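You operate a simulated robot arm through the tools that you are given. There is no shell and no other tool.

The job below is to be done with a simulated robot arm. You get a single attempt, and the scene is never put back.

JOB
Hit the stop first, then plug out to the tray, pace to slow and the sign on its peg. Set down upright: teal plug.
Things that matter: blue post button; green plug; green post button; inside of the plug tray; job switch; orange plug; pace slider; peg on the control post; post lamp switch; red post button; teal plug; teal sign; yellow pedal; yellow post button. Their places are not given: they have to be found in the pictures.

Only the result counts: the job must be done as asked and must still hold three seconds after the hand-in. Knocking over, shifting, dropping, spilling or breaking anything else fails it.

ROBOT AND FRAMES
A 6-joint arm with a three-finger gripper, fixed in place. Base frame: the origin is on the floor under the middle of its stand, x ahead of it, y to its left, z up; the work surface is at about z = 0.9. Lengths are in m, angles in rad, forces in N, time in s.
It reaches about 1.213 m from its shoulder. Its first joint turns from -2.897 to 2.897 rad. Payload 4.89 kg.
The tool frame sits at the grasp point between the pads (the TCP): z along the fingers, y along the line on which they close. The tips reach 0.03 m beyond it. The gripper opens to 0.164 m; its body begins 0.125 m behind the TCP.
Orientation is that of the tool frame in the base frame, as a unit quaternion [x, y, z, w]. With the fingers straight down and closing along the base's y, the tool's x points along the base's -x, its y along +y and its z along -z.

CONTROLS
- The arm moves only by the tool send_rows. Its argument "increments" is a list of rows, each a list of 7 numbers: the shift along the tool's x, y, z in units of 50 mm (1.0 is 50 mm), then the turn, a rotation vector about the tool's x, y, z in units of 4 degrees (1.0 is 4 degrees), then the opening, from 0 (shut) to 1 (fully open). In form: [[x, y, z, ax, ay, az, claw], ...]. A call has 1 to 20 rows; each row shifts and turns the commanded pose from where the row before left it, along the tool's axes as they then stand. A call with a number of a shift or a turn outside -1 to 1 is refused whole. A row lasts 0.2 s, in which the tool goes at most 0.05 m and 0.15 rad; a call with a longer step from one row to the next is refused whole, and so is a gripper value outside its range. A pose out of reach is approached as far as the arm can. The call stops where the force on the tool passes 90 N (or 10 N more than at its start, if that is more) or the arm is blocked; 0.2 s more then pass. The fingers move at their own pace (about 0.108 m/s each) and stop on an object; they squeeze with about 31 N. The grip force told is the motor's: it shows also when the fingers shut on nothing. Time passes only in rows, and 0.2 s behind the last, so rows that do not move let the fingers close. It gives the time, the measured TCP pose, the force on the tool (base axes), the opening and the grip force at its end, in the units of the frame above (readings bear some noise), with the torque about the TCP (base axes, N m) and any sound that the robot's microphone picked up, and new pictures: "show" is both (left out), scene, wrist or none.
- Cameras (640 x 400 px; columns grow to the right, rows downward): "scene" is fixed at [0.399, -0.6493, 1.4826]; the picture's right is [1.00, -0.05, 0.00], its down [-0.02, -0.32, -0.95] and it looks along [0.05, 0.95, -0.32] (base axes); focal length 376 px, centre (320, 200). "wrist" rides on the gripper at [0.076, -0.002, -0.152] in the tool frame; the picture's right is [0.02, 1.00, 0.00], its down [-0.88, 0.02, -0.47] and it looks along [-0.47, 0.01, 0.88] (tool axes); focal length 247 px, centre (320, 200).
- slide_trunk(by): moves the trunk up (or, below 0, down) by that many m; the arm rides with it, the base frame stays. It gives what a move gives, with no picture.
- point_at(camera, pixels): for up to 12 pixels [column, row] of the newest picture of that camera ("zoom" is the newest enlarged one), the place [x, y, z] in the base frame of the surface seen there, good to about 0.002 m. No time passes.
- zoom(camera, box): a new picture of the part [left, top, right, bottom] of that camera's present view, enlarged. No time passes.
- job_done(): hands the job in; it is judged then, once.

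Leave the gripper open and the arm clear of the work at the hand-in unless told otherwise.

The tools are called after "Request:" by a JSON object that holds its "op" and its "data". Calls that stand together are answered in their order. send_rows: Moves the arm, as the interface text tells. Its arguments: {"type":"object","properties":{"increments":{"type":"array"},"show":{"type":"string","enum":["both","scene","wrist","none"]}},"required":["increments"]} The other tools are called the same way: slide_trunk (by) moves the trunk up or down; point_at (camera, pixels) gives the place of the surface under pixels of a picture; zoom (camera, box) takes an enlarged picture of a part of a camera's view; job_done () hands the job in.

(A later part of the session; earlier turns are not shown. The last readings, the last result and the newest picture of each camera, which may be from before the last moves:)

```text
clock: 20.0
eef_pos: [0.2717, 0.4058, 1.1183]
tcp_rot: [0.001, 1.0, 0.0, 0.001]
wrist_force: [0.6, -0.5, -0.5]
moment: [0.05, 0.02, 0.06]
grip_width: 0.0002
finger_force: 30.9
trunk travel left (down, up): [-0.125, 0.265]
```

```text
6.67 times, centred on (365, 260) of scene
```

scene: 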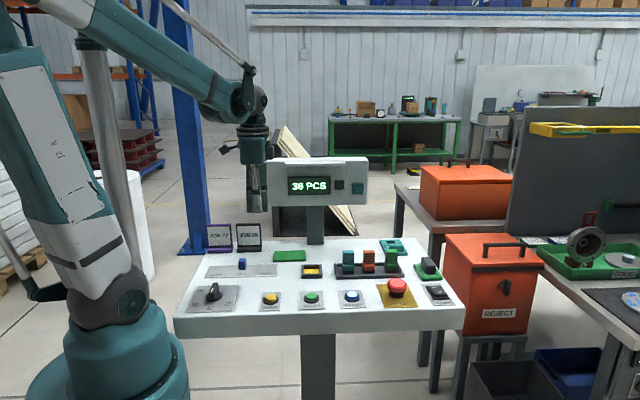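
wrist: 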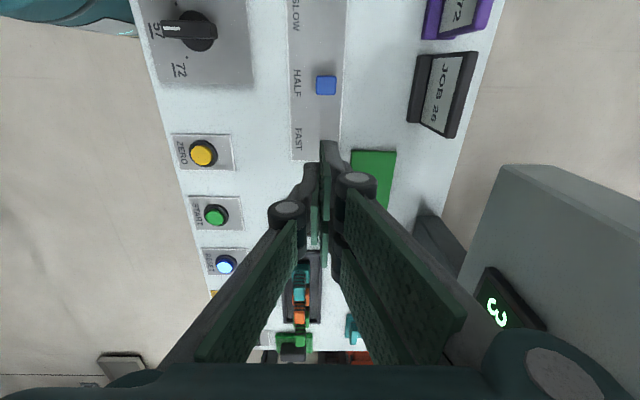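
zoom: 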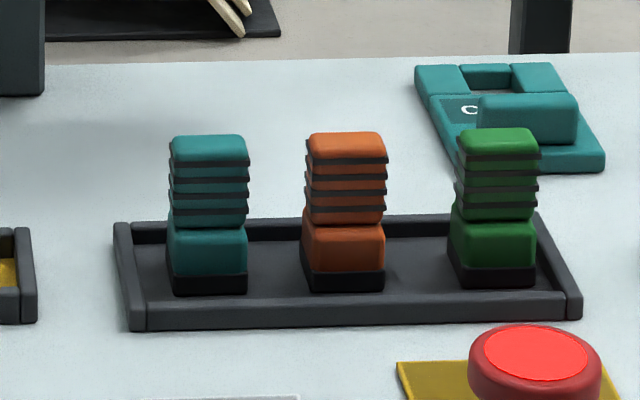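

The plugs look right. The knob is centred at (0.2155, 0.4135), 21 mm wide; SLOW is centred at x of about 0.1405. I'll lower the shut fingertips on the FAST side of the knob (tips at z of about 0.915), then push toward -x.

Request:
{"op": "send_rows", "data": {"increments": [[0, 0.02, 0.8, 0, 0, 0, 0], [0, 0, 0.9, 0, 0, 0, 0], [0, 0, 0.9, 0, 0, 0, 0], [0, 0, 0.6, 0, 0, 0, 0], [0, 0, 0.26, 0, 0, 0, 0], [0, 0, 0, 0, 0, 0, 0]]}}

Request:
{"op": "zoom", "data": {"camera": "wrist", "box": [250, 0, 410, 180]}}

Request:
{"op": "zoom", "data": {"camera": "scene", "box": [200, 220, 290, 285]}}

```text
clock: 21.4
eef_pos: [0.2725, 0.4063, 0.943]
tcp_rot: [0.0, 1.0, -0.001, 0.0]
wrist_force: [0.7, -0.2, 0.4]
moment: [-0.06, 0.02, 0.0]
grip_width: 0.0002
finger_force: 30.9
trunk travel left (down, up): [-0.125, 0.265]
```

scene: 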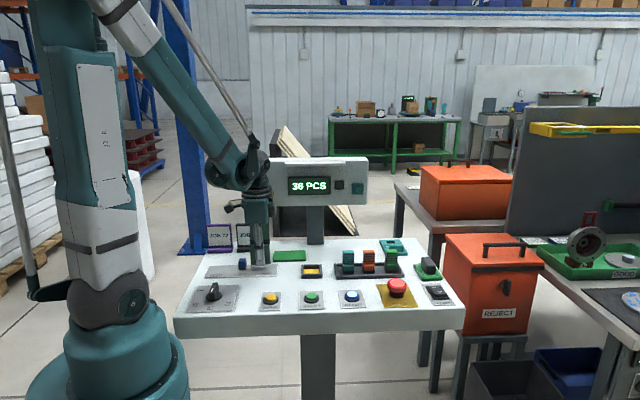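
wrist: 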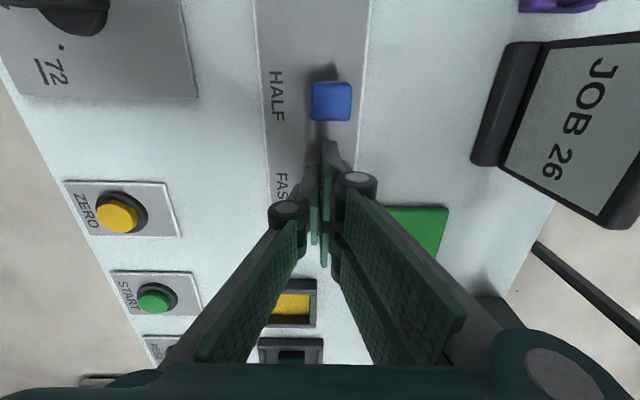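

```text
2.22 times, centred on (330, 90) of wrist
```

zoom: 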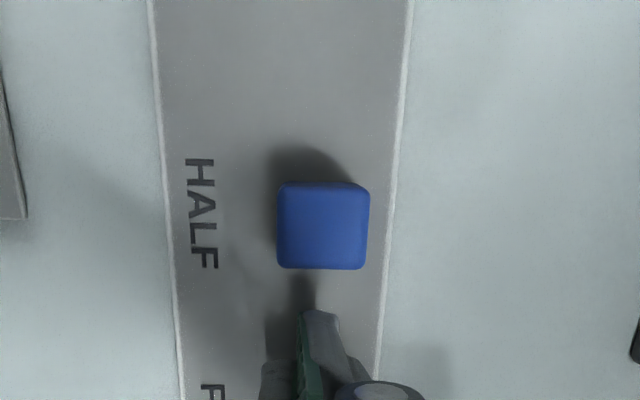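

```text
6.15 times, centred on (245, 252) of scene
```

zoom: 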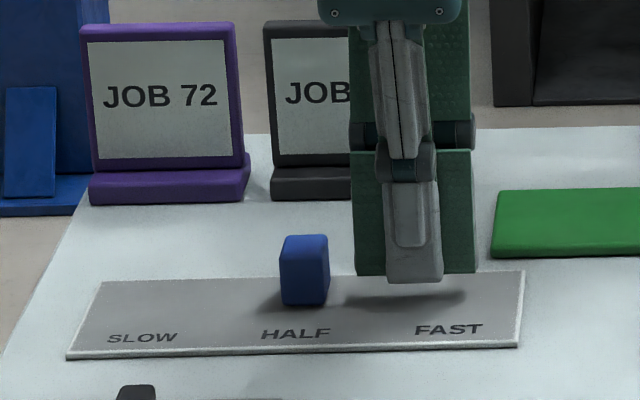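

The tips are beside the knob at the right height. I'll push toward -x slowly, about 7 cm first, then measure the knob.

Request:
{"op": "send_rows", "data": {"increments": [[0.25, 0, 0, 0, 0, 0, 0], [0.2, 0, 0, 0, 0, 0, 0], [0.2, 0, 0, 0, 0, 0, 0], [0.2, 0, 0, 0, 0, 0, 0], [0.2, 0, 0, 0, 0, 0, 0], [0.2, 0, 0, 0, 0, 0, 0], [0.2, 0, 0, 0, 0, 0, 0], [0, 0, 0, 0, 0, 0, 0]]}}

Request:
{"op": "zoom", "data": {"camera": "scene", "box": [200, 220, 290, 285]}}

Request:
{"op": "zoom", "data": {"camera": "wrist", "box": [250, 0, 410, 180]}}

```text
clock: 23.2
eef_pos: [0.1988, 0.4081, 0.9439]
tcp_rot: [0.0, 1.0, 0.0, 0.0]
wrist_force: [-0.2, 0.1, 0.9]
moment: [0.01, 0.0, -0.01]
grip_width: 0.0
finger_force: 30.8
trunk travel left (down, up): [-0.125, 0.265]
```

scene: 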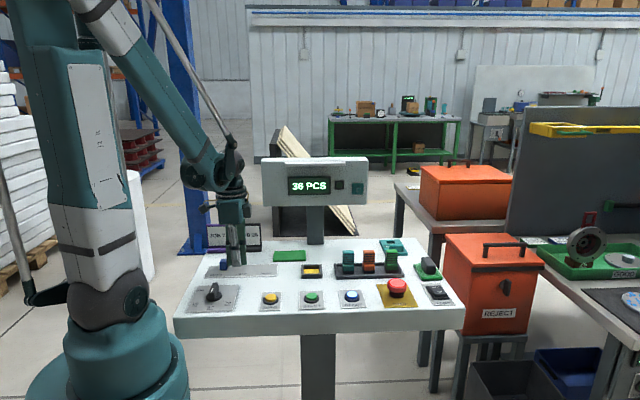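
wrist: 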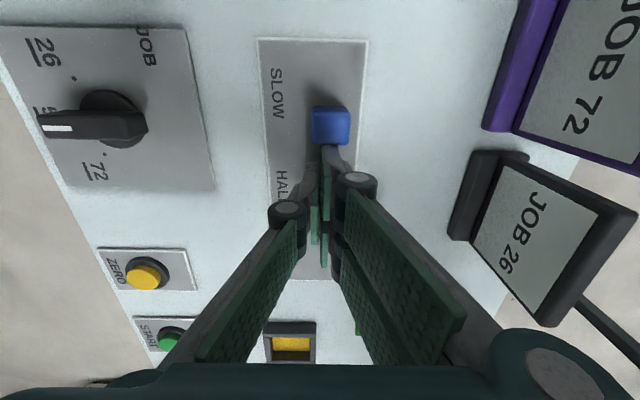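

```text
6.15 times, centred on (245, 252) of scene
```

zoom: 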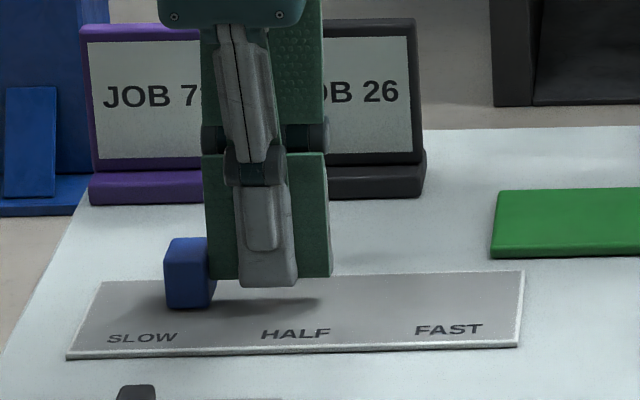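

```text
2.22 times, centred on (330, 90) of wrist
```

zoom: 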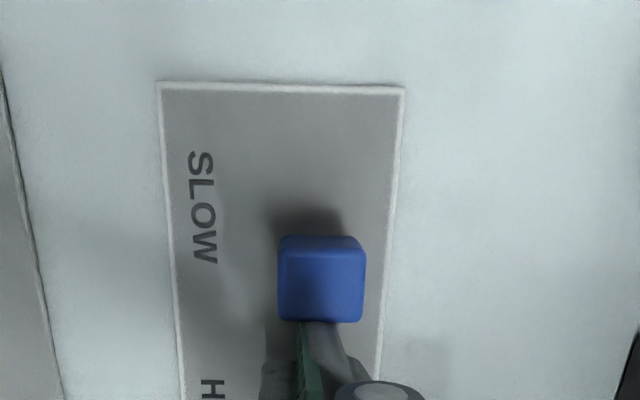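

The knob moves with the push. I'll measure knob and SLOW label now.

Request:
{"op": "point_at", "data": {"camera": "zoom", "pixels": [[320, 245], [320, 280], [320, 312], [203, 207], [200, 155], [205, 260], [290, 280], [355, 280], [280, 90], [320, 340]]}}

```text
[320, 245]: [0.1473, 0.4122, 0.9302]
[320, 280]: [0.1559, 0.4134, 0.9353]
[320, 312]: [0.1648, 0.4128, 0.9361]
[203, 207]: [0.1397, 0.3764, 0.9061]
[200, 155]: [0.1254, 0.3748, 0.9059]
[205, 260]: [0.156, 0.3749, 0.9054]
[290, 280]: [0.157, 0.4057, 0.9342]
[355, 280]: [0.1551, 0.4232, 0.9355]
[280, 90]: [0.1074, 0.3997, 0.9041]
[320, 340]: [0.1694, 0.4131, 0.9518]
```

The knob centre is at x of about 0.1575 and the SLOW label at 0.140. I'll push 17 mm further in small steps.

Request:
{"op": "send_rows", "data": {"increments": [[0.12, 0, 0, 0, 0, 0, 0], [0.12, 0, 0, 0, 0, 0, 0], [0.1, 0, 0, 0, 0, 0, 0], [0, 0, 0, 0, 0, 0, 0]]}}

Request:
{"op": "zoom", "data": {"camera": "wrist", "box": [250, 0, 410, 180]}}

Request:
{"op": "point_at", "data": {"camera": "zoom", "pixels": [[320, 240], [320, 245], [320, 280], [320, 312], [320, 318]]}}

```text
clock: 24.2
eef_pos: [0.1841, 0.407, 0.9445]
tcp_rot: [-0.001, 1.0, 0.0, 0.0]
wrist_force: [0.0, 0.4, 0.6]
moment: [0.01, 0.0, -0.04]
grip_width: 0.0001
finger_force: 30.6
trunk travel left (down, up): [-0.125, 0.265]
```

scene: 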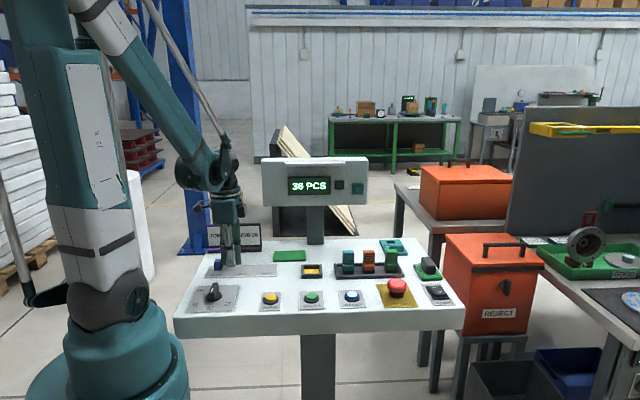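
wrist: 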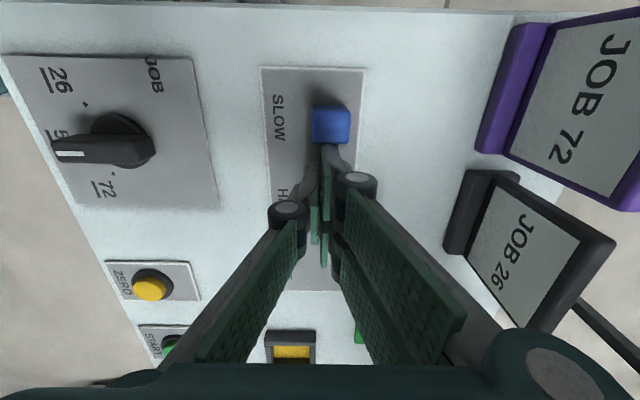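

```text
2.22 times, centred on (330, 90) of wrist
```

zoom: 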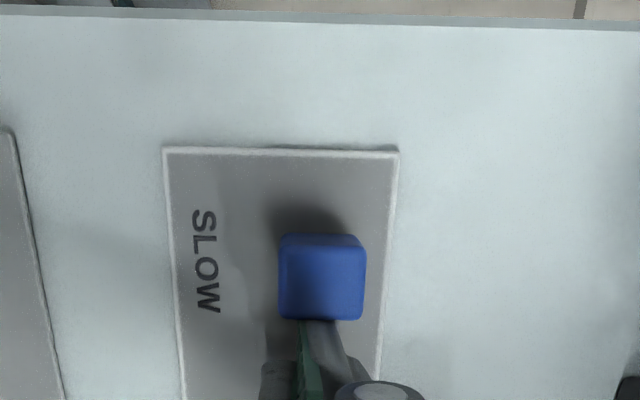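

```text
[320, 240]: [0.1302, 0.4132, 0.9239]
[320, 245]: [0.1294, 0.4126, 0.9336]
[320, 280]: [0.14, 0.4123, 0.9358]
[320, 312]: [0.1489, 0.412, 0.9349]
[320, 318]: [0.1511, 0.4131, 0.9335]
```

The knob is now at x of about 0.1405, right at SLOW. I'll nudge 1.5 mm more to see whether it sits at an end stop.

Request:
{"op": "send_rows", "data": {"increments": [[0.03, 0, 0, 0, 0, 0, 0], [0, 0, 0, 0, 0, 0, 0]], "show": "wrist"}}

Request:
{"op": "zoom", "data": {"camera": "wrist", "box": [250, 0, 410, 180]}}

Request:
{"op": "point_at", "data": {"camera": "zoom", "pixels": [[320, 245], [320, 280], [320, 312], [320, 318], [205, 265], [203, 212], [207, 314]]}}

```text
clock: 24.8
eef_pos: [0.1808, 0.406, 0.9456]
tcp_rot: [0.0, 1.0, 0.0, 0.001]
wrist_force: [6.9, -0.7, 2.7]
moment: [-0.02, -0.06, -0.04]
grip_width: 0.0
finger_force: 31.0
trunk travel left (down, up): [-0.125, 0.265]
```

wrist: 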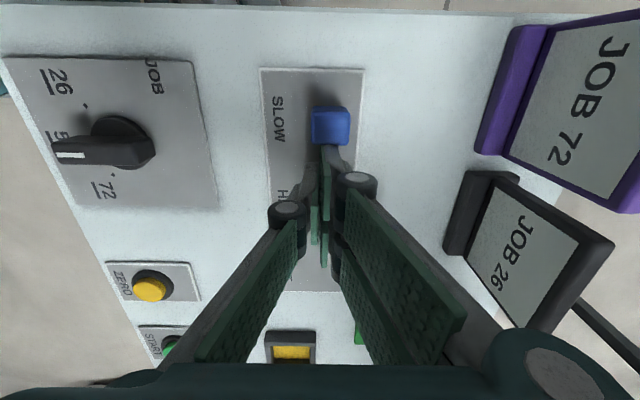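

```text
2.22 times, centred on (330, 90) of wrist
```

zoom: 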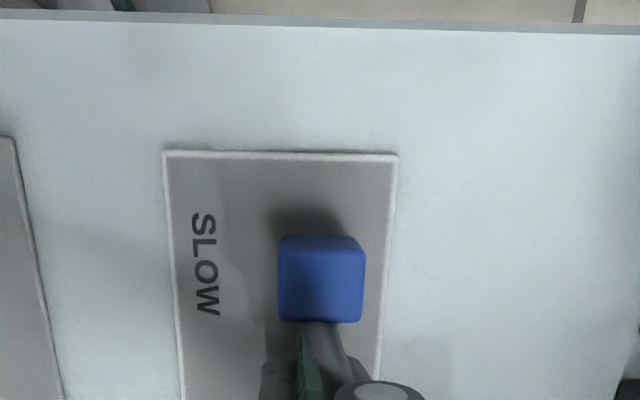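

```text
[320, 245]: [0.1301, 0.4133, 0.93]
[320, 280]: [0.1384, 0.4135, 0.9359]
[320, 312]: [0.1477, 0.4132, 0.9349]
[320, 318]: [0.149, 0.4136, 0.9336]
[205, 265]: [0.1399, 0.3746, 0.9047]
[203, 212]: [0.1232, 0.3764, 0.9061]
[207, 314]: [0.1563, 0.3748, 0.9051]
```

The force rose to 7 N, so the knob is against the SLOW end stop (centre at about 0.140). Before planning the sign, I'll measure the gripper's own body in the wrist picture.

Request:
{"op": "point_at", "data": {"camera": "wrist", "pixels": [[570, 365], [620, 395], [500, 310], [460, 320], [320, 385], [60, 385], [190, 350], [355, 180], [288, 208], [500, 345], [630, 350], [10, 395]]}}

Request:
{"op": "send_rows", "data": {"increments": [[-0.1, 0, 0, 0, 0, 0, 0], [-0.3, 0, 0, 0, 0, 0, 0], [0, 0, -0.6, 0, 0, 0, 0], [0, 0, -0.9, 0, 0, 0, 0], [0, 0, -0.9, 0, 0, 0, 0], [0, 0, -0.9, 0, 0, 0, 0], [0, 0, -0.5, 0, 0, 0, 0], [0, 0, 0, 0, 0, 0, 0]]}}

Request:
{"op": "zoom", "data": {"camera": "scene", "box": [200, 220, 290, 285]}}

```text
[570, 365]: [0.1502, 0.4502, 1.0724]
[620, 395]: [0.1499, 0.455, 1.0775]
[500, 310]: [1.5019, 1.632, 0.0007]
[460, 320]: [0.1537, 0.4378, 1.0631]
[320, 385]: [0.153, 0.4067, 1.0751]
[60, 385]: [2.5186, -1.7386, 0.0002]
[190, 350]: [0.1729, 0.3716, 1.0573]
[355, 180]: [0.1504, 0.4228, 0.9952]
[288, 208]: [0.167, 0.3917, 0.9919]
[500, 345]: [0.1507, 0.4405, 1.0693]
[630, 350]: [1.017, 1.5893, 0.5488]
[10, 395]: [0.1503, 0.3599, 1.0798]
```

```text
clock: 26.6
eef_pos: [0.2006, 0.4069, 1.135]
tcp_rot: [0.0, 1.0, 0.0, -0.001]
wrist_force: [0.5, -0.5, 0.0]
moment: [0.01, 0.04, 0.0]
grip_width: 0.0
finger_force: 30.9
trunk travel left (down, up): [-0.125, 0.265]
```

scene: 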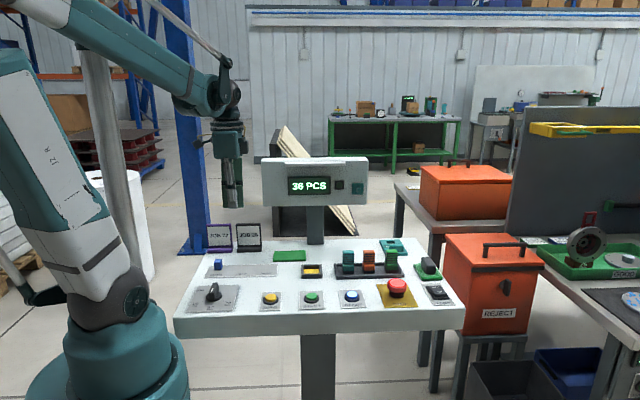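
wrist: 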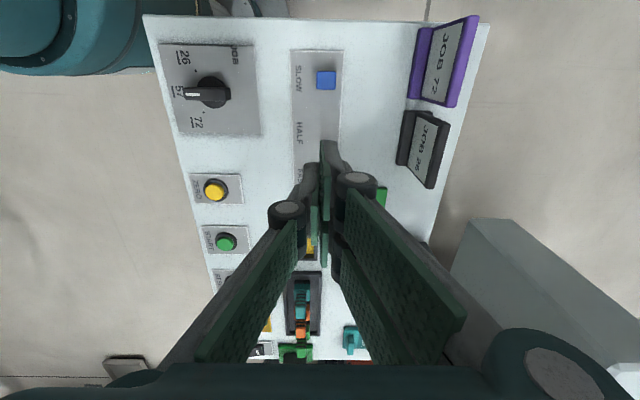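

```text
6.15 times, centred on (245, 252) of scene
```

zoom: 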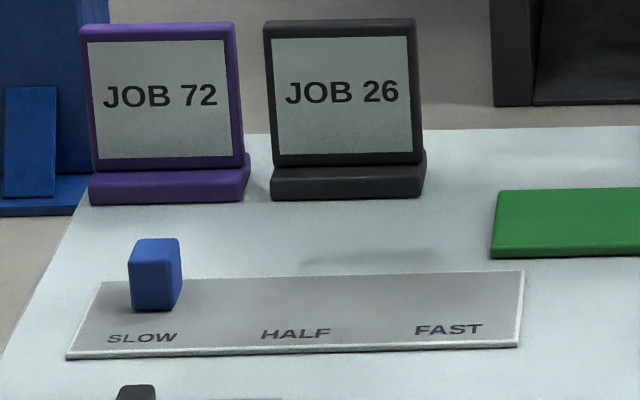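

The slider rests at SLOW. Next comes the sign: I'll travel at height z 1.135 along +x at y 0.407 to x of about 0.718, opening the fingers.

Request:
{"op": "send_rows", "data": {"increments": [[-0.86, 0, 0, 0, 0, 0, 0], [-0.86, 0, 0, 0, 0, 0, 0], [-0.86, 0, 0, 0, 0, 0, 0], [-0.86, 0, 0, 0, 0, 0, 0], [-0.86, 0, 0, 0, 0, 0, 0], [-0.86, 0, 0, 0, 0, 0, 0], [-0.86, 0, 0, 0, 0, 0, 0], [-0.86, 0, 0, 0, 0, 0, 0.4], [-0.86, 0, 0, 0, 0, 0, 0.4], [-0.86, 0, 0, 0, 0, 0, 0.4], [-0.86, 0, 0, 0, 0, 0, 0.4], [-0.86, 0, 0, 0, 0, 0, 0.4], [0, 0.5, 0, 0, 0, 0, 0.4], [0, 0, 0, 0, 0, 0, 0.4]]}}

```text
clock: 29.6
eef_pos: [0.7181, 0.4321, 1.1347]
tcp_rot: [0.001, 1.0, 0.0, 0.0]
wrist_force: [0.1, 0.8, -0.1]
moment: [0.03, 0.11, 0.03]
grip_width: 0.0656
finger_force: 0.2
trunk travel left (down, up): [-0.125, 0.265]
```

scene: 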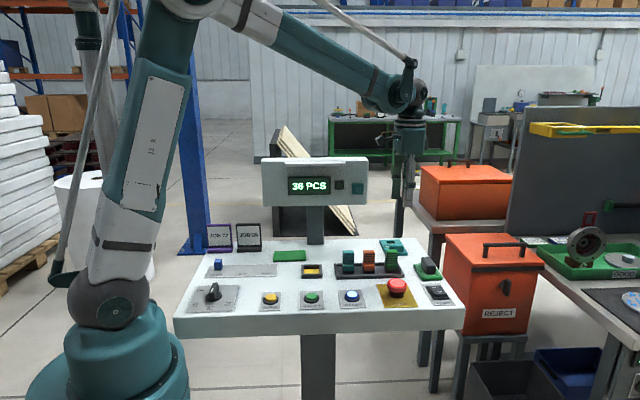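
wrist: 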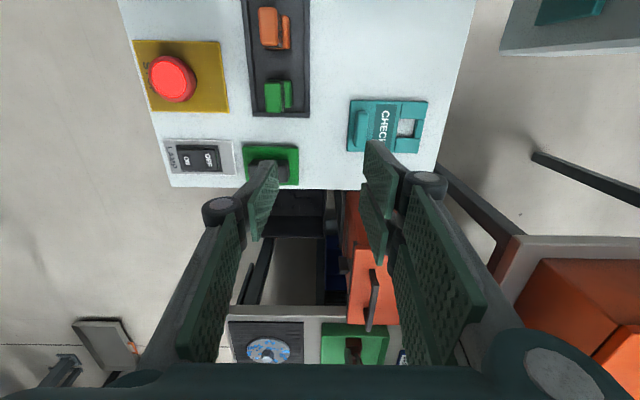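

I see the sign at (350-428, 98-152) unobstructed now. I'll measure its handle, hole and edges.

Request:
{"op": "zoom", "data": {"camera": "wrist", "box": [335, 85, 445, 160]}}

Request:
{"op": "point_at", "data": {"camera": "zoom", "pixels": [[130, 130], [155, 130], [130, 250], [155, 250], [100, 90], [90, 290], [365, 120], [365, 195], [480, 120], [470, 195], [530, 100], [520, 300]]}}

```text
5.33 times, centred on (390, 122) of wrist
```

zoom: 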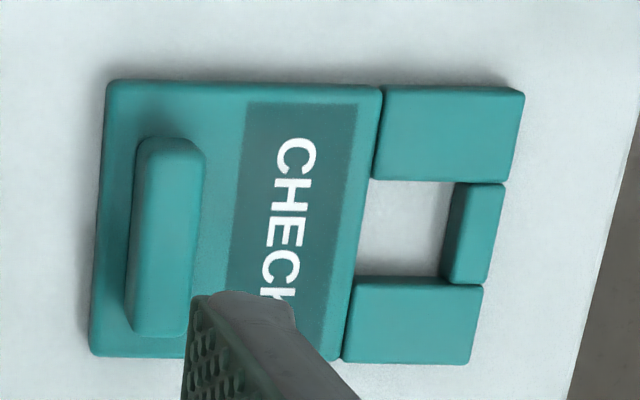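

```text
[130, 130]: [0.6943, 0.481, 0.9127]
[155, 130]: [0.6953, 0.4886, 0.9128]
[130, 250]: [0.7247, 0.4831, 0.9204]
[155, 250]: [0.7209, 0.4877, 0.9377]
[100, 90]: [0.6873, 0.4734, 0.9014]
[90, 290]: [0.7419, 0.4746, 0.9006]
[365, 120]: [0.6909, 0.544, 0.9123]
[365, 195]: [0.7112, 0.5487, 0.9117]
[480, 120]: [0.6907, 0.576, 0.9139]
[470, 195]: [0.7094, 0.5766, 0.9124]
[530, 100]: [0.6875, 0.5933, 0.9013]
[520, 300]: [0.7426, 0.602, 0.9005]
```

Next I'll measure the hole's edges and the handle faces more finely.

Request:
{"op": "point_at", "data": {"camera": "zoom", "pixels": [[368, 185], [356, 272], [400, 176], [430, 179], [400, 284], [430, 284], [470, 200], [463, 260], [498, 200], [488, 260], [515, 100], [468, 350]]}}

Request:
{"op": "point_at", "data": {"camera": "zoom", "pixels": [[145, 200], [150, 200], [158, 200], [170, 200], [185, 200], [195, 200], [203, 200], [175, 145], [165, 325], [150, 300], [190, 290], [175, 155]]}}

```text
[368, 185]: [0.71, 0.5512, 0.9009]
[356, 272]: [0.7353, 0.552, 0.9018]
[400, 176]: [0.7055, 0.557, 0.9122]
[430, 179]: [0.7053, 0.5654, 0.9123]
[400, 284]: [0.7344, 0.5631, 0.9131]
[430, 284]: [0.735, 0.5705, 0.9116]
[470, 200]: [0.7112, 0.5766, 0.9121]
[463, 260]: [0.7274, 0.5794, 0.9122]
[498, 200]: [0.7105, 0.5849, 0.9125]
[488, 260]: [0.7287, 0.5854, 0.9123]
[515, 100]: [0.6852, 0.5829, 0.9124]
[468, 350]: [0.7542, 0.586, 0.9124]
```

```text
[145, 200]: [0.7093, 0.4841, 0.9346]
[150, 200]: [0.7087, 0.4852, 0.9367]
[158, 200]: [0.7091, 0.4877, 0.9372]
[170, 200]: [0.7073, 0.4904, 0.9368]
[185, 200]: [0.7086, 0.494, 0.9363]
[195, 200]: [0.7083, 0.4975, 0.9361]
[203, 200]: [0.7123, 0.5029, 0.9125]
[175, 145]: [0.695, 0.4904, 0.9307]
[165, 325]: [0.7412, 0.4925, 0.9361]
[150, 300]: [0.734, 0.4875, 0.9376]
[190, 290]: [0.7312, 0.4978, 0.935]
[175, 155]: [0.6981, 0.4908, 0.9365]
```

The handle centre is at (0.719, 0.491), top 0.937; the hole spans x 0.706–0.7335 and y 0.549–0.5755. Before I go in near the display, I'll check where the wrist links are.

Request:
{"op": "zoom", "data": {"camera": "scene", "box": [330, 40, 470, 240]}}

Request:
{"op": "point_at", "data": {"camera": "scene", "pixels": [[410, 140], [410, 120], [410, 110], [418, 100], [400, 95], [385, 90], [405, 80], [380, 137], [395, 150], [425, 150], [365, 158], [365, 205]]}}

```text
2.00 times, centred on (400, 140) of scene
```

zoom: 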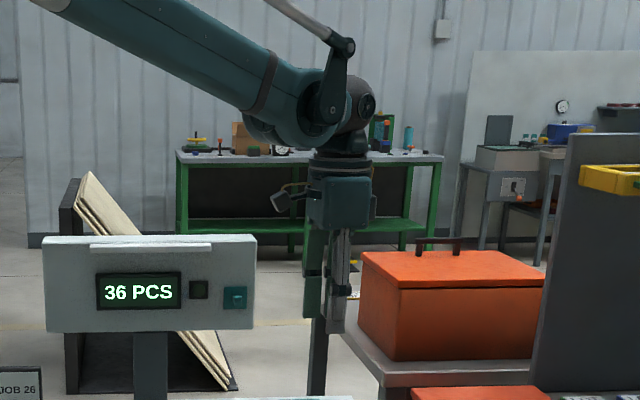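

```text
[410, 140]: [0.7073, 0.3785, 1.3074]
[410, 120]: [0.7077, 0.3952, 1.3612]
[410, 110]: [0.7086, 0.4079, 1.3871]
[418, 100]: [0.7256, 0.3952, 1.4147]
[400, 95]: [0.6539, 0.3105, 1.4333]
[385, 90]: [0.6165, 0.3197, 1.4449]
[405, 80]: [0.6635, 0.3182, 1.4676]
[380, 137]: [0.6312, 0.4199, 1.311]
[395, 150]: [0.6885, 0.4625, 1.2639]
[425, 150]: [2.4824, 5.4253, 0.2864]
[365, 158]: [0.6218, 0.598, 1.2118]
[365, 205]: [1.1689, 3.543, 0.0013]
```

Clearances look fine: the forearm stays at y < 0.5 and the camera passes about 3 cm in front of the peg tip. I'll move over the handle and descend to z of about 1.0.

Request:
{"op": "send_rows", "data": {"increments": [[-0.018, 0.6, 0, 0, 0, 0, 0.4], [0, 0.578, 0, 0, 0, 0, 0.4], [0, 0, 0.7, 0, 0, 0, 0.4], [0, 0, 0.7, 0, 0, 0, 0.4], [0, 0, 0.7, 0, 0, 0, 0.4], [0, 0, 0.6, 0, 0, 0, 0.4], [0, 0, 0, 0, 0, 0, 0.4]]}}

Request:
{"op": "zoom", "data": {"camera": "wrist", "box": [240, 60, 420, 200]}}

Request:
{"op": "point_at", "data": {"camera": "zoom", "pixels": [[280, 200], [250, 200], [300, 200], [320, 160], [320, 260]]}}

```text
clock: 31.2
eef_pos: [0.7171, 0.4914, 0.9997]
tcp_rot: [0.0, 1.0, 0.0, 0.0]
wrist_force: [0.0, 0.8, -0.6]
moment: [-0.02, 0.03, 0.0]
grip_width: 0.0655
finger_force: 0.0
trunk travel left (down, up): [-0.125, 0.265]
```

scene: 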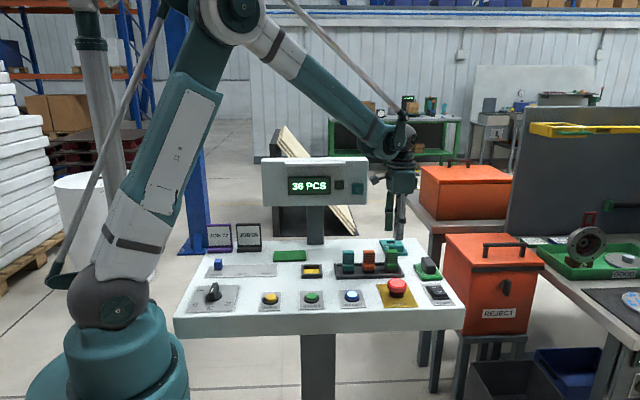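
wrist: 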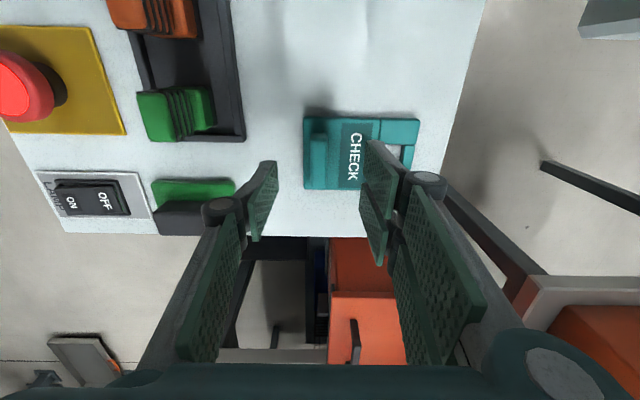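

```text
2.86 times, centred on (330, 130) of wrist
```

zoom: 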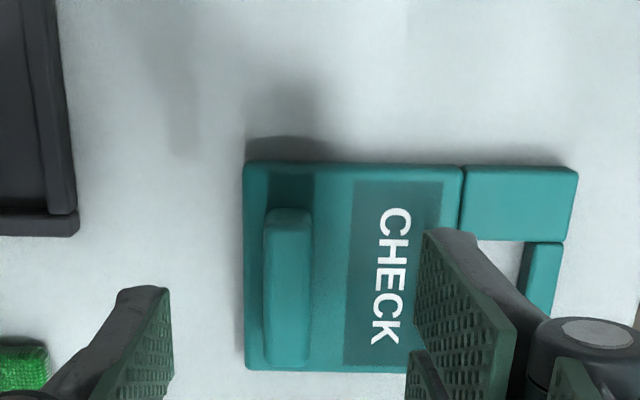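

```text
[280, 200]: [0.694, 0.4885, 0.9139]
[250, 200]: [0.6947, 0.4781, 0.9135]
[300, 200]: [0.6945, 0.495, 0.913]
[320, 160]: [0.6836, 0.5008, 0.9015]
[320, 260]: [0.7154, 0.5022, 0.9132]
```

The handle sits between the pads. I'll lower to TCP z of about 0.9465 (tips about 4 mm above the sign plate) and close.

Request:
{"op": "send_rows", "data": {"increments": [[-0.02, 0, 0.5, 0, 0, 0, 0.4], [0, 0, 0.36, 0, 0, 0, 0.4], [0, 0, 0.2, 0, 0, 0, 0.4], [0, 0, 0, 0, 0, 0, 0.4]]}}

Request:
{"op": "zoom", "data": {"camera": "scene", "box": [360, 220, 430, 275]}}

```text
clock: 32.2
eef_pos: [0.7187, 0.4901, 0.9471]
tcp_rot: [0.0, 1.0, 0.0, 0.0]
wrist_force: [0.6, 0.3, -0.8]
moment: [0.0, 0.04, 0.03]
grip_width: 0.0655
finger_force: 0.1
trunk travel left (down, up): [-0.125, 0.265]
```

scene: 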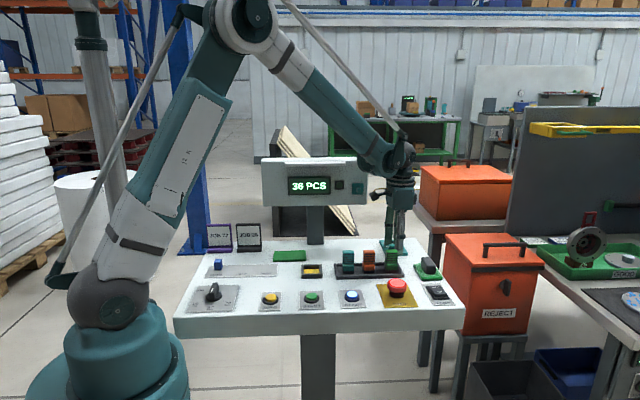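
wrist: 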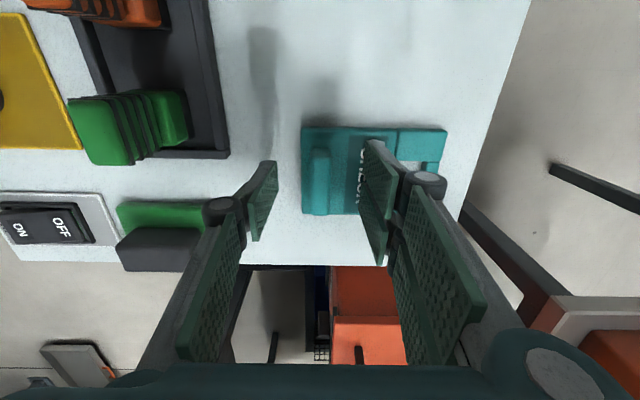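

```text
7.27 times, centred on (395, 248) of scene
```

zoom: 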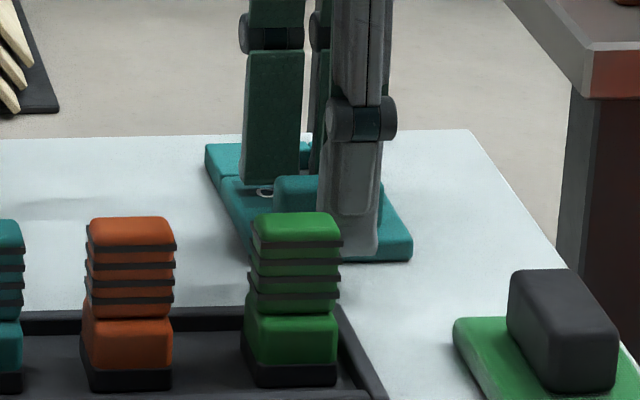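

The fingers straddle the handle with clear tips. I'll close now.

Request:
{"op": "send_rows", "data": {"increments": [[0, 0, 0, 0, 0, 0, 0.15], [0, 0, 0, 0, 0, 0, 0], [0, 0, 0, 0, 0, 0, 0], [0, 0, 0, 0, 0, 0, 0], [0, 0, 0, 0, 0, 0, 0]]}}

Request:
{"op": "zoom", "data": {"camera": "scene", "box": [360, 220, 430, 275]}}

Request:
{"op": "zoom", "data": {"camera": "wrist", "box": [260, 80, 460, 240]}}

```text
clock: 33.4
eef_pos: [0.7176, 0.4899, 0.9461]
tcp_rot: [0.0, 1.0, 0.001, -0.001]
wrist_force: [-0.4, -0.8, -0.8]
moment: [-0.01, 0.0, 0.01]
grip_width: 0.0154
finger_force: 31.6
trunk travel left (down, up): [-0.125, 0.265]
```

scene: 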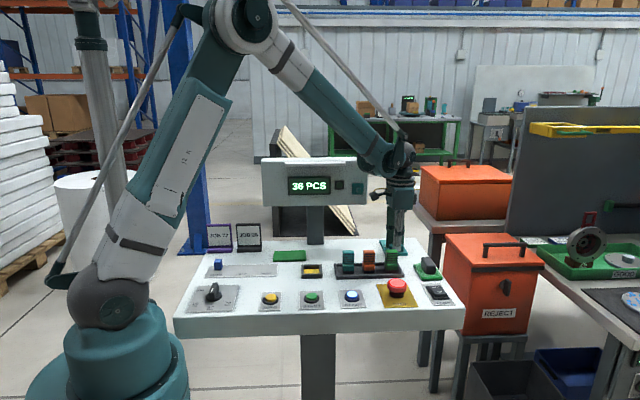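
wrist: 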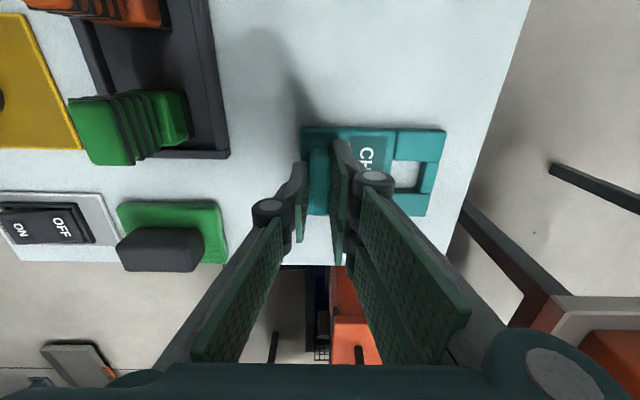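

```text
7.27 times, centred on (395, 248) of scene
```

zoom: 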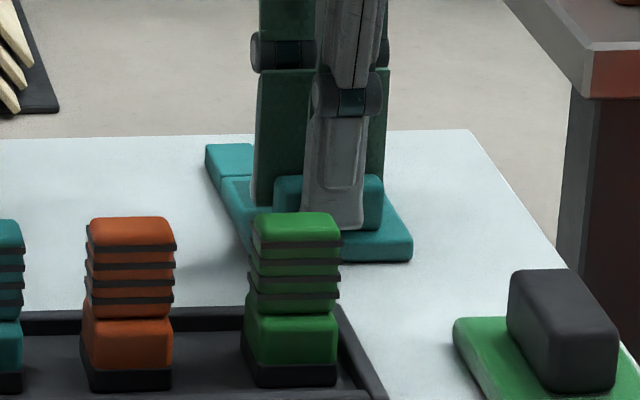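

```text
2.50 times, centred on (360, 160) of wrist
```

zoom: 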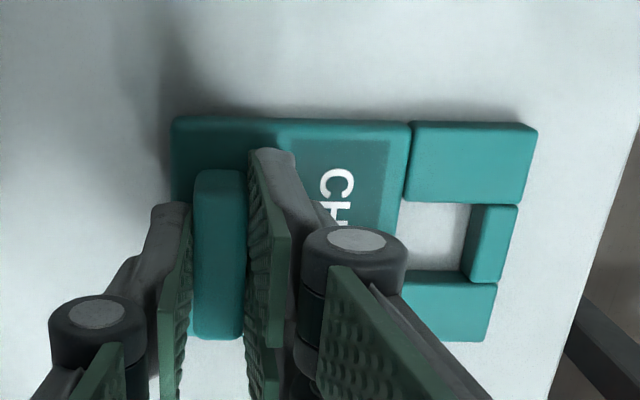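

The handle is held (width 15 mm, 31 N). I'll lift gently straight up.

Request:
{"op": "send_rows", "data": {"increments": [[0, 0, -0.1, 0, 0, 0, 0], [0, 0, -0.2, 0, 0, 0, 0], [0, 0, -0.4, 0, 0, 0, 0], [0, 0, -0.6, 0, 0, 0, 0], [0, 0, -0.7, 0, 0, 0, 0], [0, 0, -0.7, 0, 0, 0, 0], [0, 0, -0.7, 0, 0, 0, 0], [0, 0, -0.6, 0, 0, 0, 0], [0, 0, 0, 0, 0, 0, 0]]}}

Request:
{"op": "zoom", "data": {"camera": "scene", "box": [350, 150, 450, 260]}}

```text
clock: 35.4
eef_pos: [0.7174, 0.4906, 1.1471]
tcp_rot: [0.0, 1.0, 0.0, -0.001]
wrist_force: [0.1, -0.7, -0.2]
moment: [0.01, -0.08, 0.02]
grip_width: 0.0155
finger_force: 31.1
trunk travel left (down, up): [-0.125, 0.265]
```

scene: 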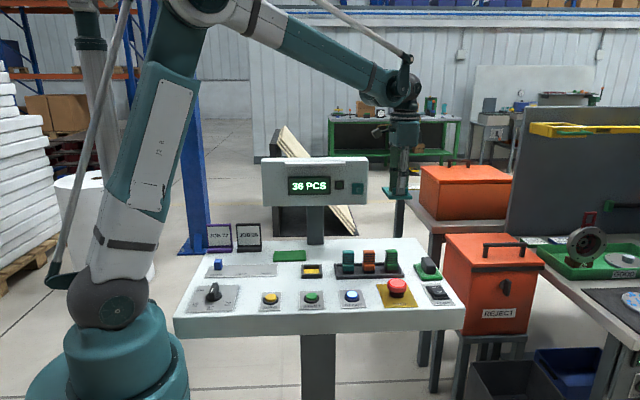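
wrist: 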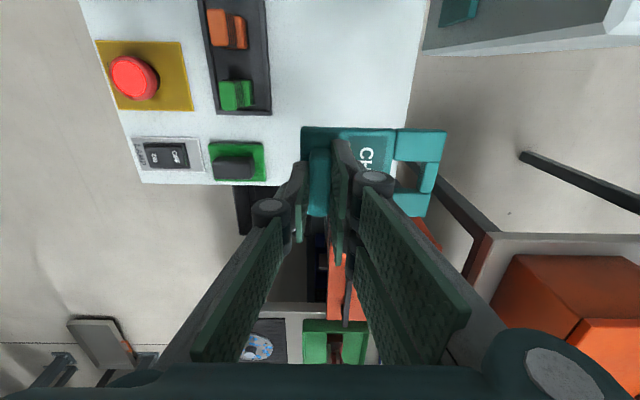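

```text
3.64 times, centred on (400, 205) of scene
```

zoom: 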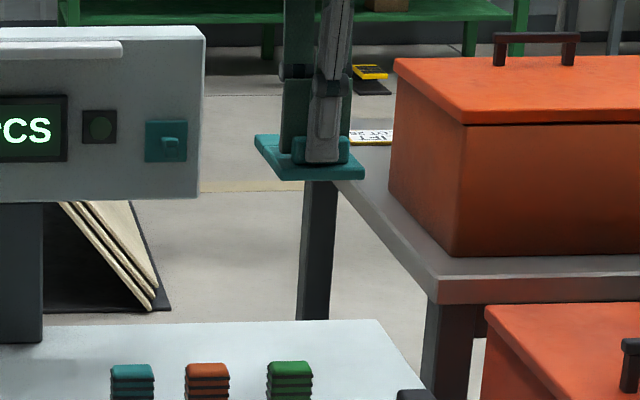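

The sign hangs level in the grip. I'll back away from the display (-y), rise slightly and shift to x of about 0.63 before turning.

Request:
{"op": "send_rows", "data": {"increments": [[0, -0.5, 0, 0, 0, 0, 0], [0, -0.7, 0, 0, 0, 0, 0], [0, -0.7, 0, 0, 0, 0, 0], [0.3, -0.6, -0.3, 0, 0, 0, 0], [0.5, -0.1, -0.4, 0, 0, 0, 0], [0.5, 0, -0.4, 0, 0, 0, 0], [0.45, 0, -0.3, 0, 0, 0, 0], [0, 0, 0, 0, 0, 0, 0]]}}

```text
clock: 37.2
eef_pos: [0.6308, 0.3612, 1.2162]
tcp_rot: [0.0, 1.0, 0.0, 0.0]
wrist_force: [0.3, -1.1, 0.3]
moment: [0.0, -0.04, 0.03]
grip_width: 0.0154
finger_force: 31.2
trunk travel left (down, up): [-0.125, 0.265]
```

scene: 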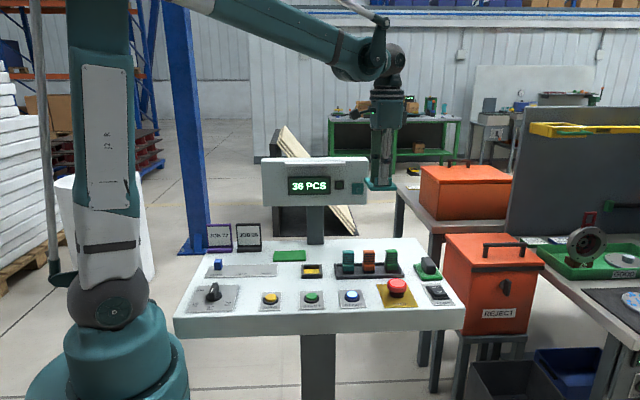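
wrist: 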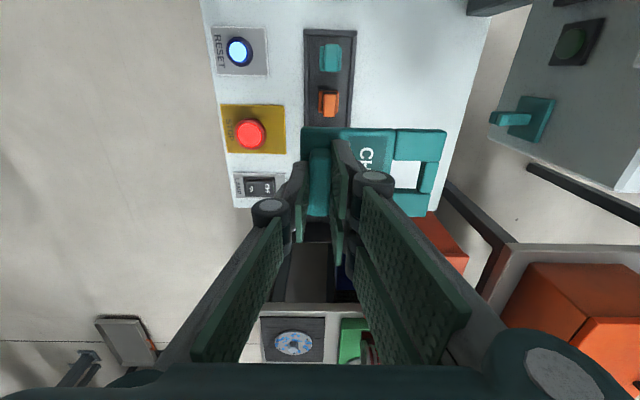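

The sign is clear. I'll start turning about the tool's -x so that the hole end goes up: 40 degrees first, then look.

Request:
{"op": "send_rows", "data": {"increments": [[0, 0, 0, -0.5, 0, 0, 0], [0, 0, 0, -1, 0, 0, 0], [0, 0, 0, -1, 0, 0, 0], [0, 0, 0, -1, 0, 0, 0], [0, 0, 0, -1, 0, 0, 0], [0, 0, 0, -1, 0, 0, 0], [0, 0, 0, -1, 0, 0, 0], [0, 0, 0, -1, 0, 0, 0], [0, 0, 0, -1, 0, 0, 0], [0, 0, 0, -1, 0, 0, 0], [0, 0, 0, -0.5, 0, 0, 0], [0, 0, 0, 0, 0, 0, 0]]}}

```text
clock: 39.8
eef_pos: [0.6303, 0.3606, 1.2161]
tcp_rot: [0.001, 0.94, 0.342, 0.0]
wrist_force: [0.1, -0.4, -1.0]
moment: [-0.06, 0.03, -0.03]
grip_width: 0.0155
finger_force: 30.9
trunk travel left (down, up): [-0.125, 0.265]
```

scene: 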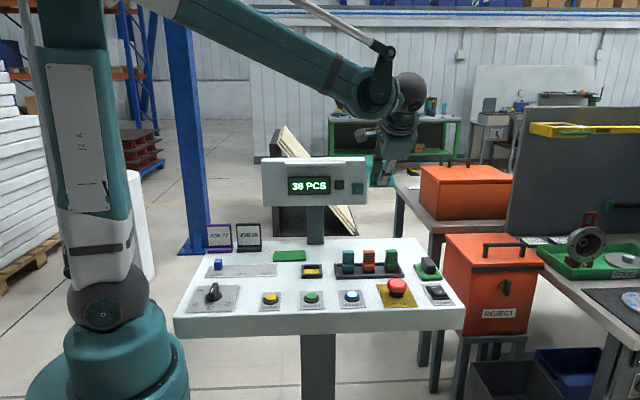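
wrist: 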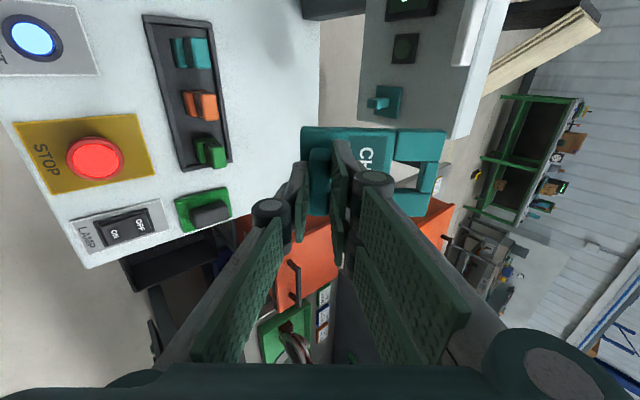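

40 degrees reached with the sign steady. I'll turn 40 degrees more, to 80 in all.

Request:
{"op": "send_rows", "data": {"increments": [[0, 0, 0, -0.5, 0, 0, 0], [0, 0, 0, -1, 0, 0, 0], [0, 0, 0, -1, 0, 0, 0], [0, 0, 0, -1, 0, 0, 0], [0, 0, 0, -1, 0, 0, 0], [0, 0, 0, -1, 0, 0, 0], [0, 0, 0, -1, 0, 0, 0], [0, 0, 0, -1, 0, 0, 0], [0, 0, 0, -1, 0, 0, 0], [0, 0, 0, -1, 0, 0, 0], [0, 0, 0, -0.5, 0, 0, 0], [0, 0, 0, 0, 0, 0, 0]]}}

```text
clock: 42.4
eef_pos: [0.6309, 0.3605, 1.2167]
tcp_rot: [0.001, 0.767, 0.642, 0.0]
wrist_force: [1.4, -0.8, -0.2]
moment: [-0.06, -0.02, 0.02]
grip_width: 0.0151
finger_force: 30.6
trunk travel left (down, up): [-0.125, 0.265]
```

scene: 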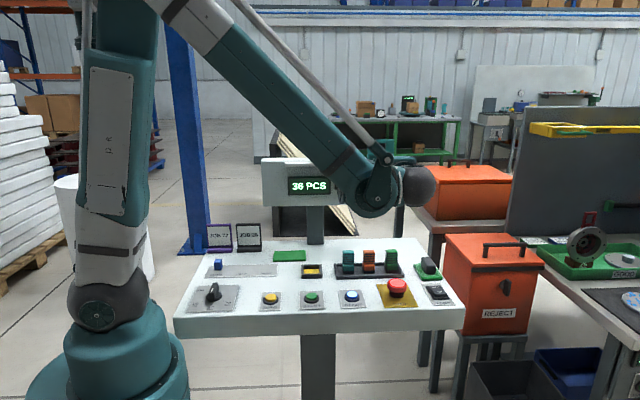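
wrist: 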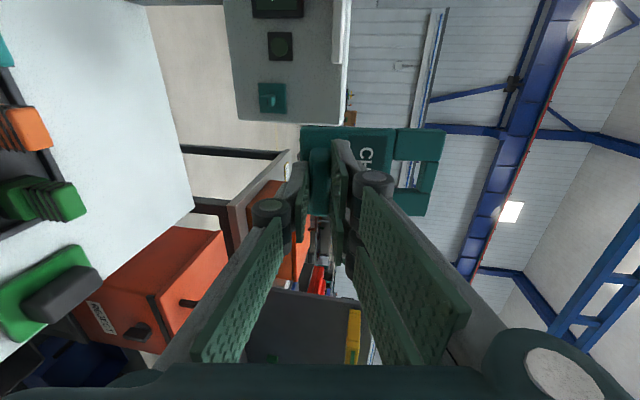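

80 degrees reached. The forearm end now sits in front at about (378, 190). Before going lower I'll measure where it is relative to the panel.

Request:
{"op": "point_at", "data": {"camera": "scene", "pixels": [[375, 215], [375, 195], [378, 180], [350, 195], [395, 200], [415, 205], [430, 188], [415, 170], [340, 180], [330, 165], [365, 212], [405, 208]]}}

Request:
{"op": "zoom", "data": {"camera": "scene", "box": [320, 120, 460, 230]}}

Request:
{"op": "point_at", "data": {"camera": "wrist", "pixels": [[260, 95], [270, 85], [285, 95], [272, 100], [268, 100], [400, 145], [440, 140], [432, 175], [320, 130], [395, 135], [405, 210], [430, 205]]}}

Request:
{"op": "zoom", "data": {"camera": "wrist", "box": [240, 60, 460, 230]}}

```text
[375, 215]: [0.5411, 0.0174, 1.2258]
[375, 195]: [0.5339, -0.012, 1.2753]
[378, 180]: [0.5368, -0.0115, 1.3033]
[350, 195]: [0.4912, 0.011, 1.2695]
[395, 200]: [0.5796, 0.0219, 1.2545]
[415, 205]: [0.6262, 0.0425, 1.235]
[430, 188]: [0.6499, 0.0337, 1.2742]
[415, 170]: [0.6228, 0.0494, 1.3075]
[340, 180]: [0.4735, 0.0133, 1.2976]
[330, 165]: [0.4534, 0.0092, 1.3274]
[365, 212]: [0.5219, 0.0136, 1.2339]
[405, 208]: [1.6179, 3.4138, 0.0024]
```

```text
3.64 times, centred on (390, 175) of scene
```

zoom: 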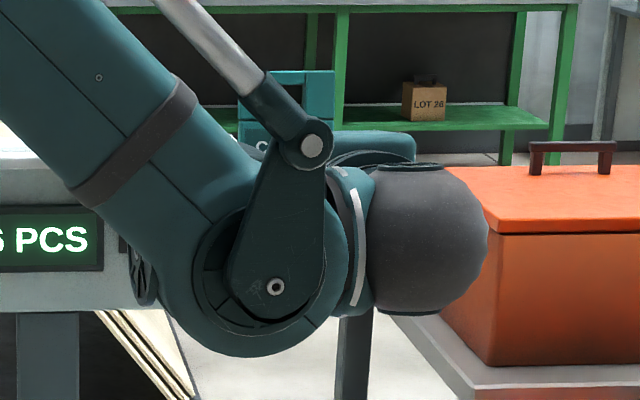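

```text
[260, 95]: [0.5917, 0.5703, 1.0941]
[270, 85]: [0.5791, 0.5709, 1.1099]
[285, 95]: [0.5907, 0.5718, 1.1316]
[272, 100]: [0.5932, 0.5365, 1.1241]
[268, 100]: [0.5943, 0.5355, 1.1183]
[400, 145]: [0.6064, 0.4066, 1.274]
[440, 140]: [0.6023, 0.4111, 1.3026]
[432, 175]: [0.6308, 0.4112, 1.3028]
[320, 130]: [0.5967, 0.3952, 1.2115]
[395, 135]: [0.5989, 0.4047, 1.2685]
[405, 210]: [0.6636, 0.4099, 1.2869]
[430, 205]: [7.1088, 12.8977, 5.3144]
```

```text
2.35 times, centred on (350, 145) of wrist
```

zoom: 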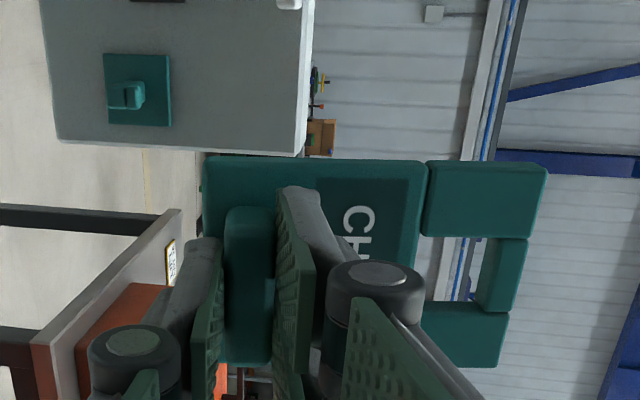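

There is plenty of clearance: the forearm joint's bottom stays level with the TCP and 36 cm behind it. Next I'll measure the bar and hole edges of the held sign to get its pose relative to the TCP.

Request:
{"op": "point_at", "data": {"camera": "zoom", "pixels": [[503, 260], [522, 260], [520, 245], [488, 270], [484, 260], [432, 225], [432, 310], [450, 232], [450, 308], [540, 175], [498, 360], [415, 200]]}}

Request:
{"op": "point_at", "data": {"camera": "zoom", "pixels": [[110, 85], [125, 85], [137, 85], [143, 95], [130, 100], [137, 102], [113, 100], [125, 92], [120, 70], [150, 115], [160, 60], [115, 95]]}}

```text
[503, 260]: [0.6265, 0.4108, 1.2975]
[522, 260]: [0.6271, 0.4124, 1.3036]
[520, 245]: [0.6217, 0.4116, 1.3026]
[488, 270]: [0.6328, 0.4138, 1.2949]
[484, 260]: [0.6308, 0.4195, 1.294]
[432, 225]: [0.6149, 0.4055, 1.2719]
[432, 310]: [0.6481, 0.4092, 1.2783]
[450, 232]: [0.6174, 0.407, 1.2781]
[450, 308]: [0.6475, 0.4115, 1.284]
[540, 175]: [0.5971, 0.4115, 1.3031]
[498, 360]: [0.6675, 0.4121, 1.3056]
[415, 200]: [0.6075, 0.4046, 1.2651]
```

```text
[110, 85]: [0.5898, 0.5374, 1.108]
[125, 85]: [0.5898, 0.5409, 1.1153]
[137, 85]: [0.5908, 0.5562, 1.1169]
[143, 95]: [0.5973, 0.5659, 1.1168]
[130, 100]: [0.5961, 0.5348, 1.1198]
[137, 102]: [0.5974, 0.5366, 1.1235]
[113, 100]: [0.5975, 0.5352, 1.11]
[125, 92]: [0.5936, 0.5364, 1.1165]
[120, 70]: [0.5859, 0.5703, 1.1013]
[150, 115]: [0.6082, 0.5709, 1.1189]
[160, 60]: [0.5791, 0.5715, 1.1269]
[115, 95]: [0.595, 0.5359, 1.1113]
```

The sign's bar underside sits about 0.050–0.059 m ahead of and 0.077 m above the TCP, and the hole centre is at TCP x + 1 mm. The peg top is at z 1.117, its lip at y 0.535–0.541 up to 1.1245. I'll move to a pre-hook pose at about (0.593, 0.439, 1.059).

Request:
{"op": "send_rows", "data": {"increments": [[0.127, -0.473, 0.349, 0, 0, 0, 0], [0.127, -0.473, 0.349, 0, 0, 0, 0], [0.127, -0.473, 0.349, 0, 0, 0, 0], [0.127, -0.473, 0.349, 0, 0, 0, 0], [0.127, -0.473, 0.349, 0, 0, 0, 0], [0.127, -0.473, 0.349, 0, 0, 0, 0], [0, 0, 0, 0, 0, 0, 0]]}}

Request:
{"op": "zoom", "data": {"camera": "wrist", "box": [240, 60, 460, 230]}}

```text
clock: 44.0
eef_pos: [0.5931, 0.4399, 1.0594]
tcp_rot: [0.001, 0.766, 0.643, 0.001]
wrist_force: [-0.7, -0.1, 0.5]
moment: [-0.05, 0.0, -0.01]
grip_width: 0.0151
finger_force: 31.4
trunk travel left (down, up): [-0.125, 0.265]
```

scene: 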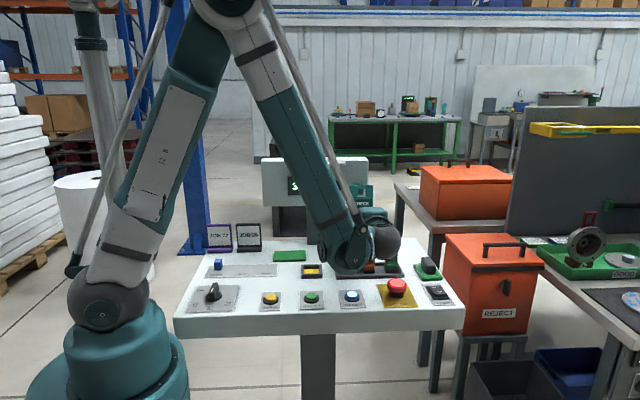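
wrist: 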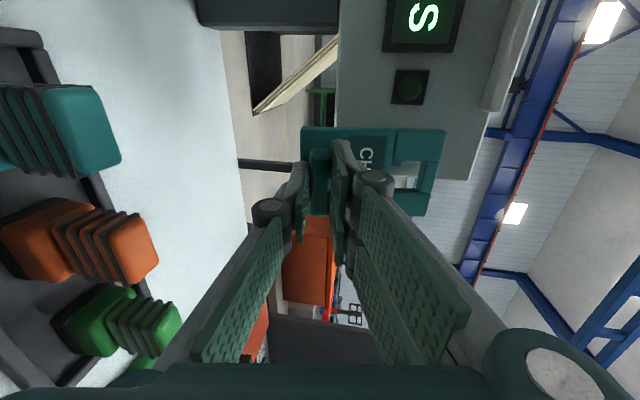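

```text
2.35 times, centred on (350, 145) of wrist
```

zoom: 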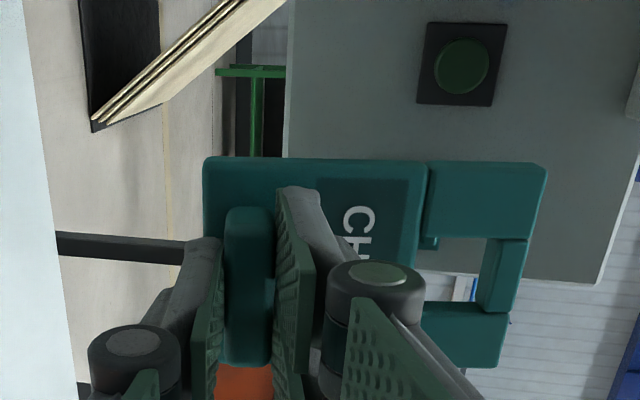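

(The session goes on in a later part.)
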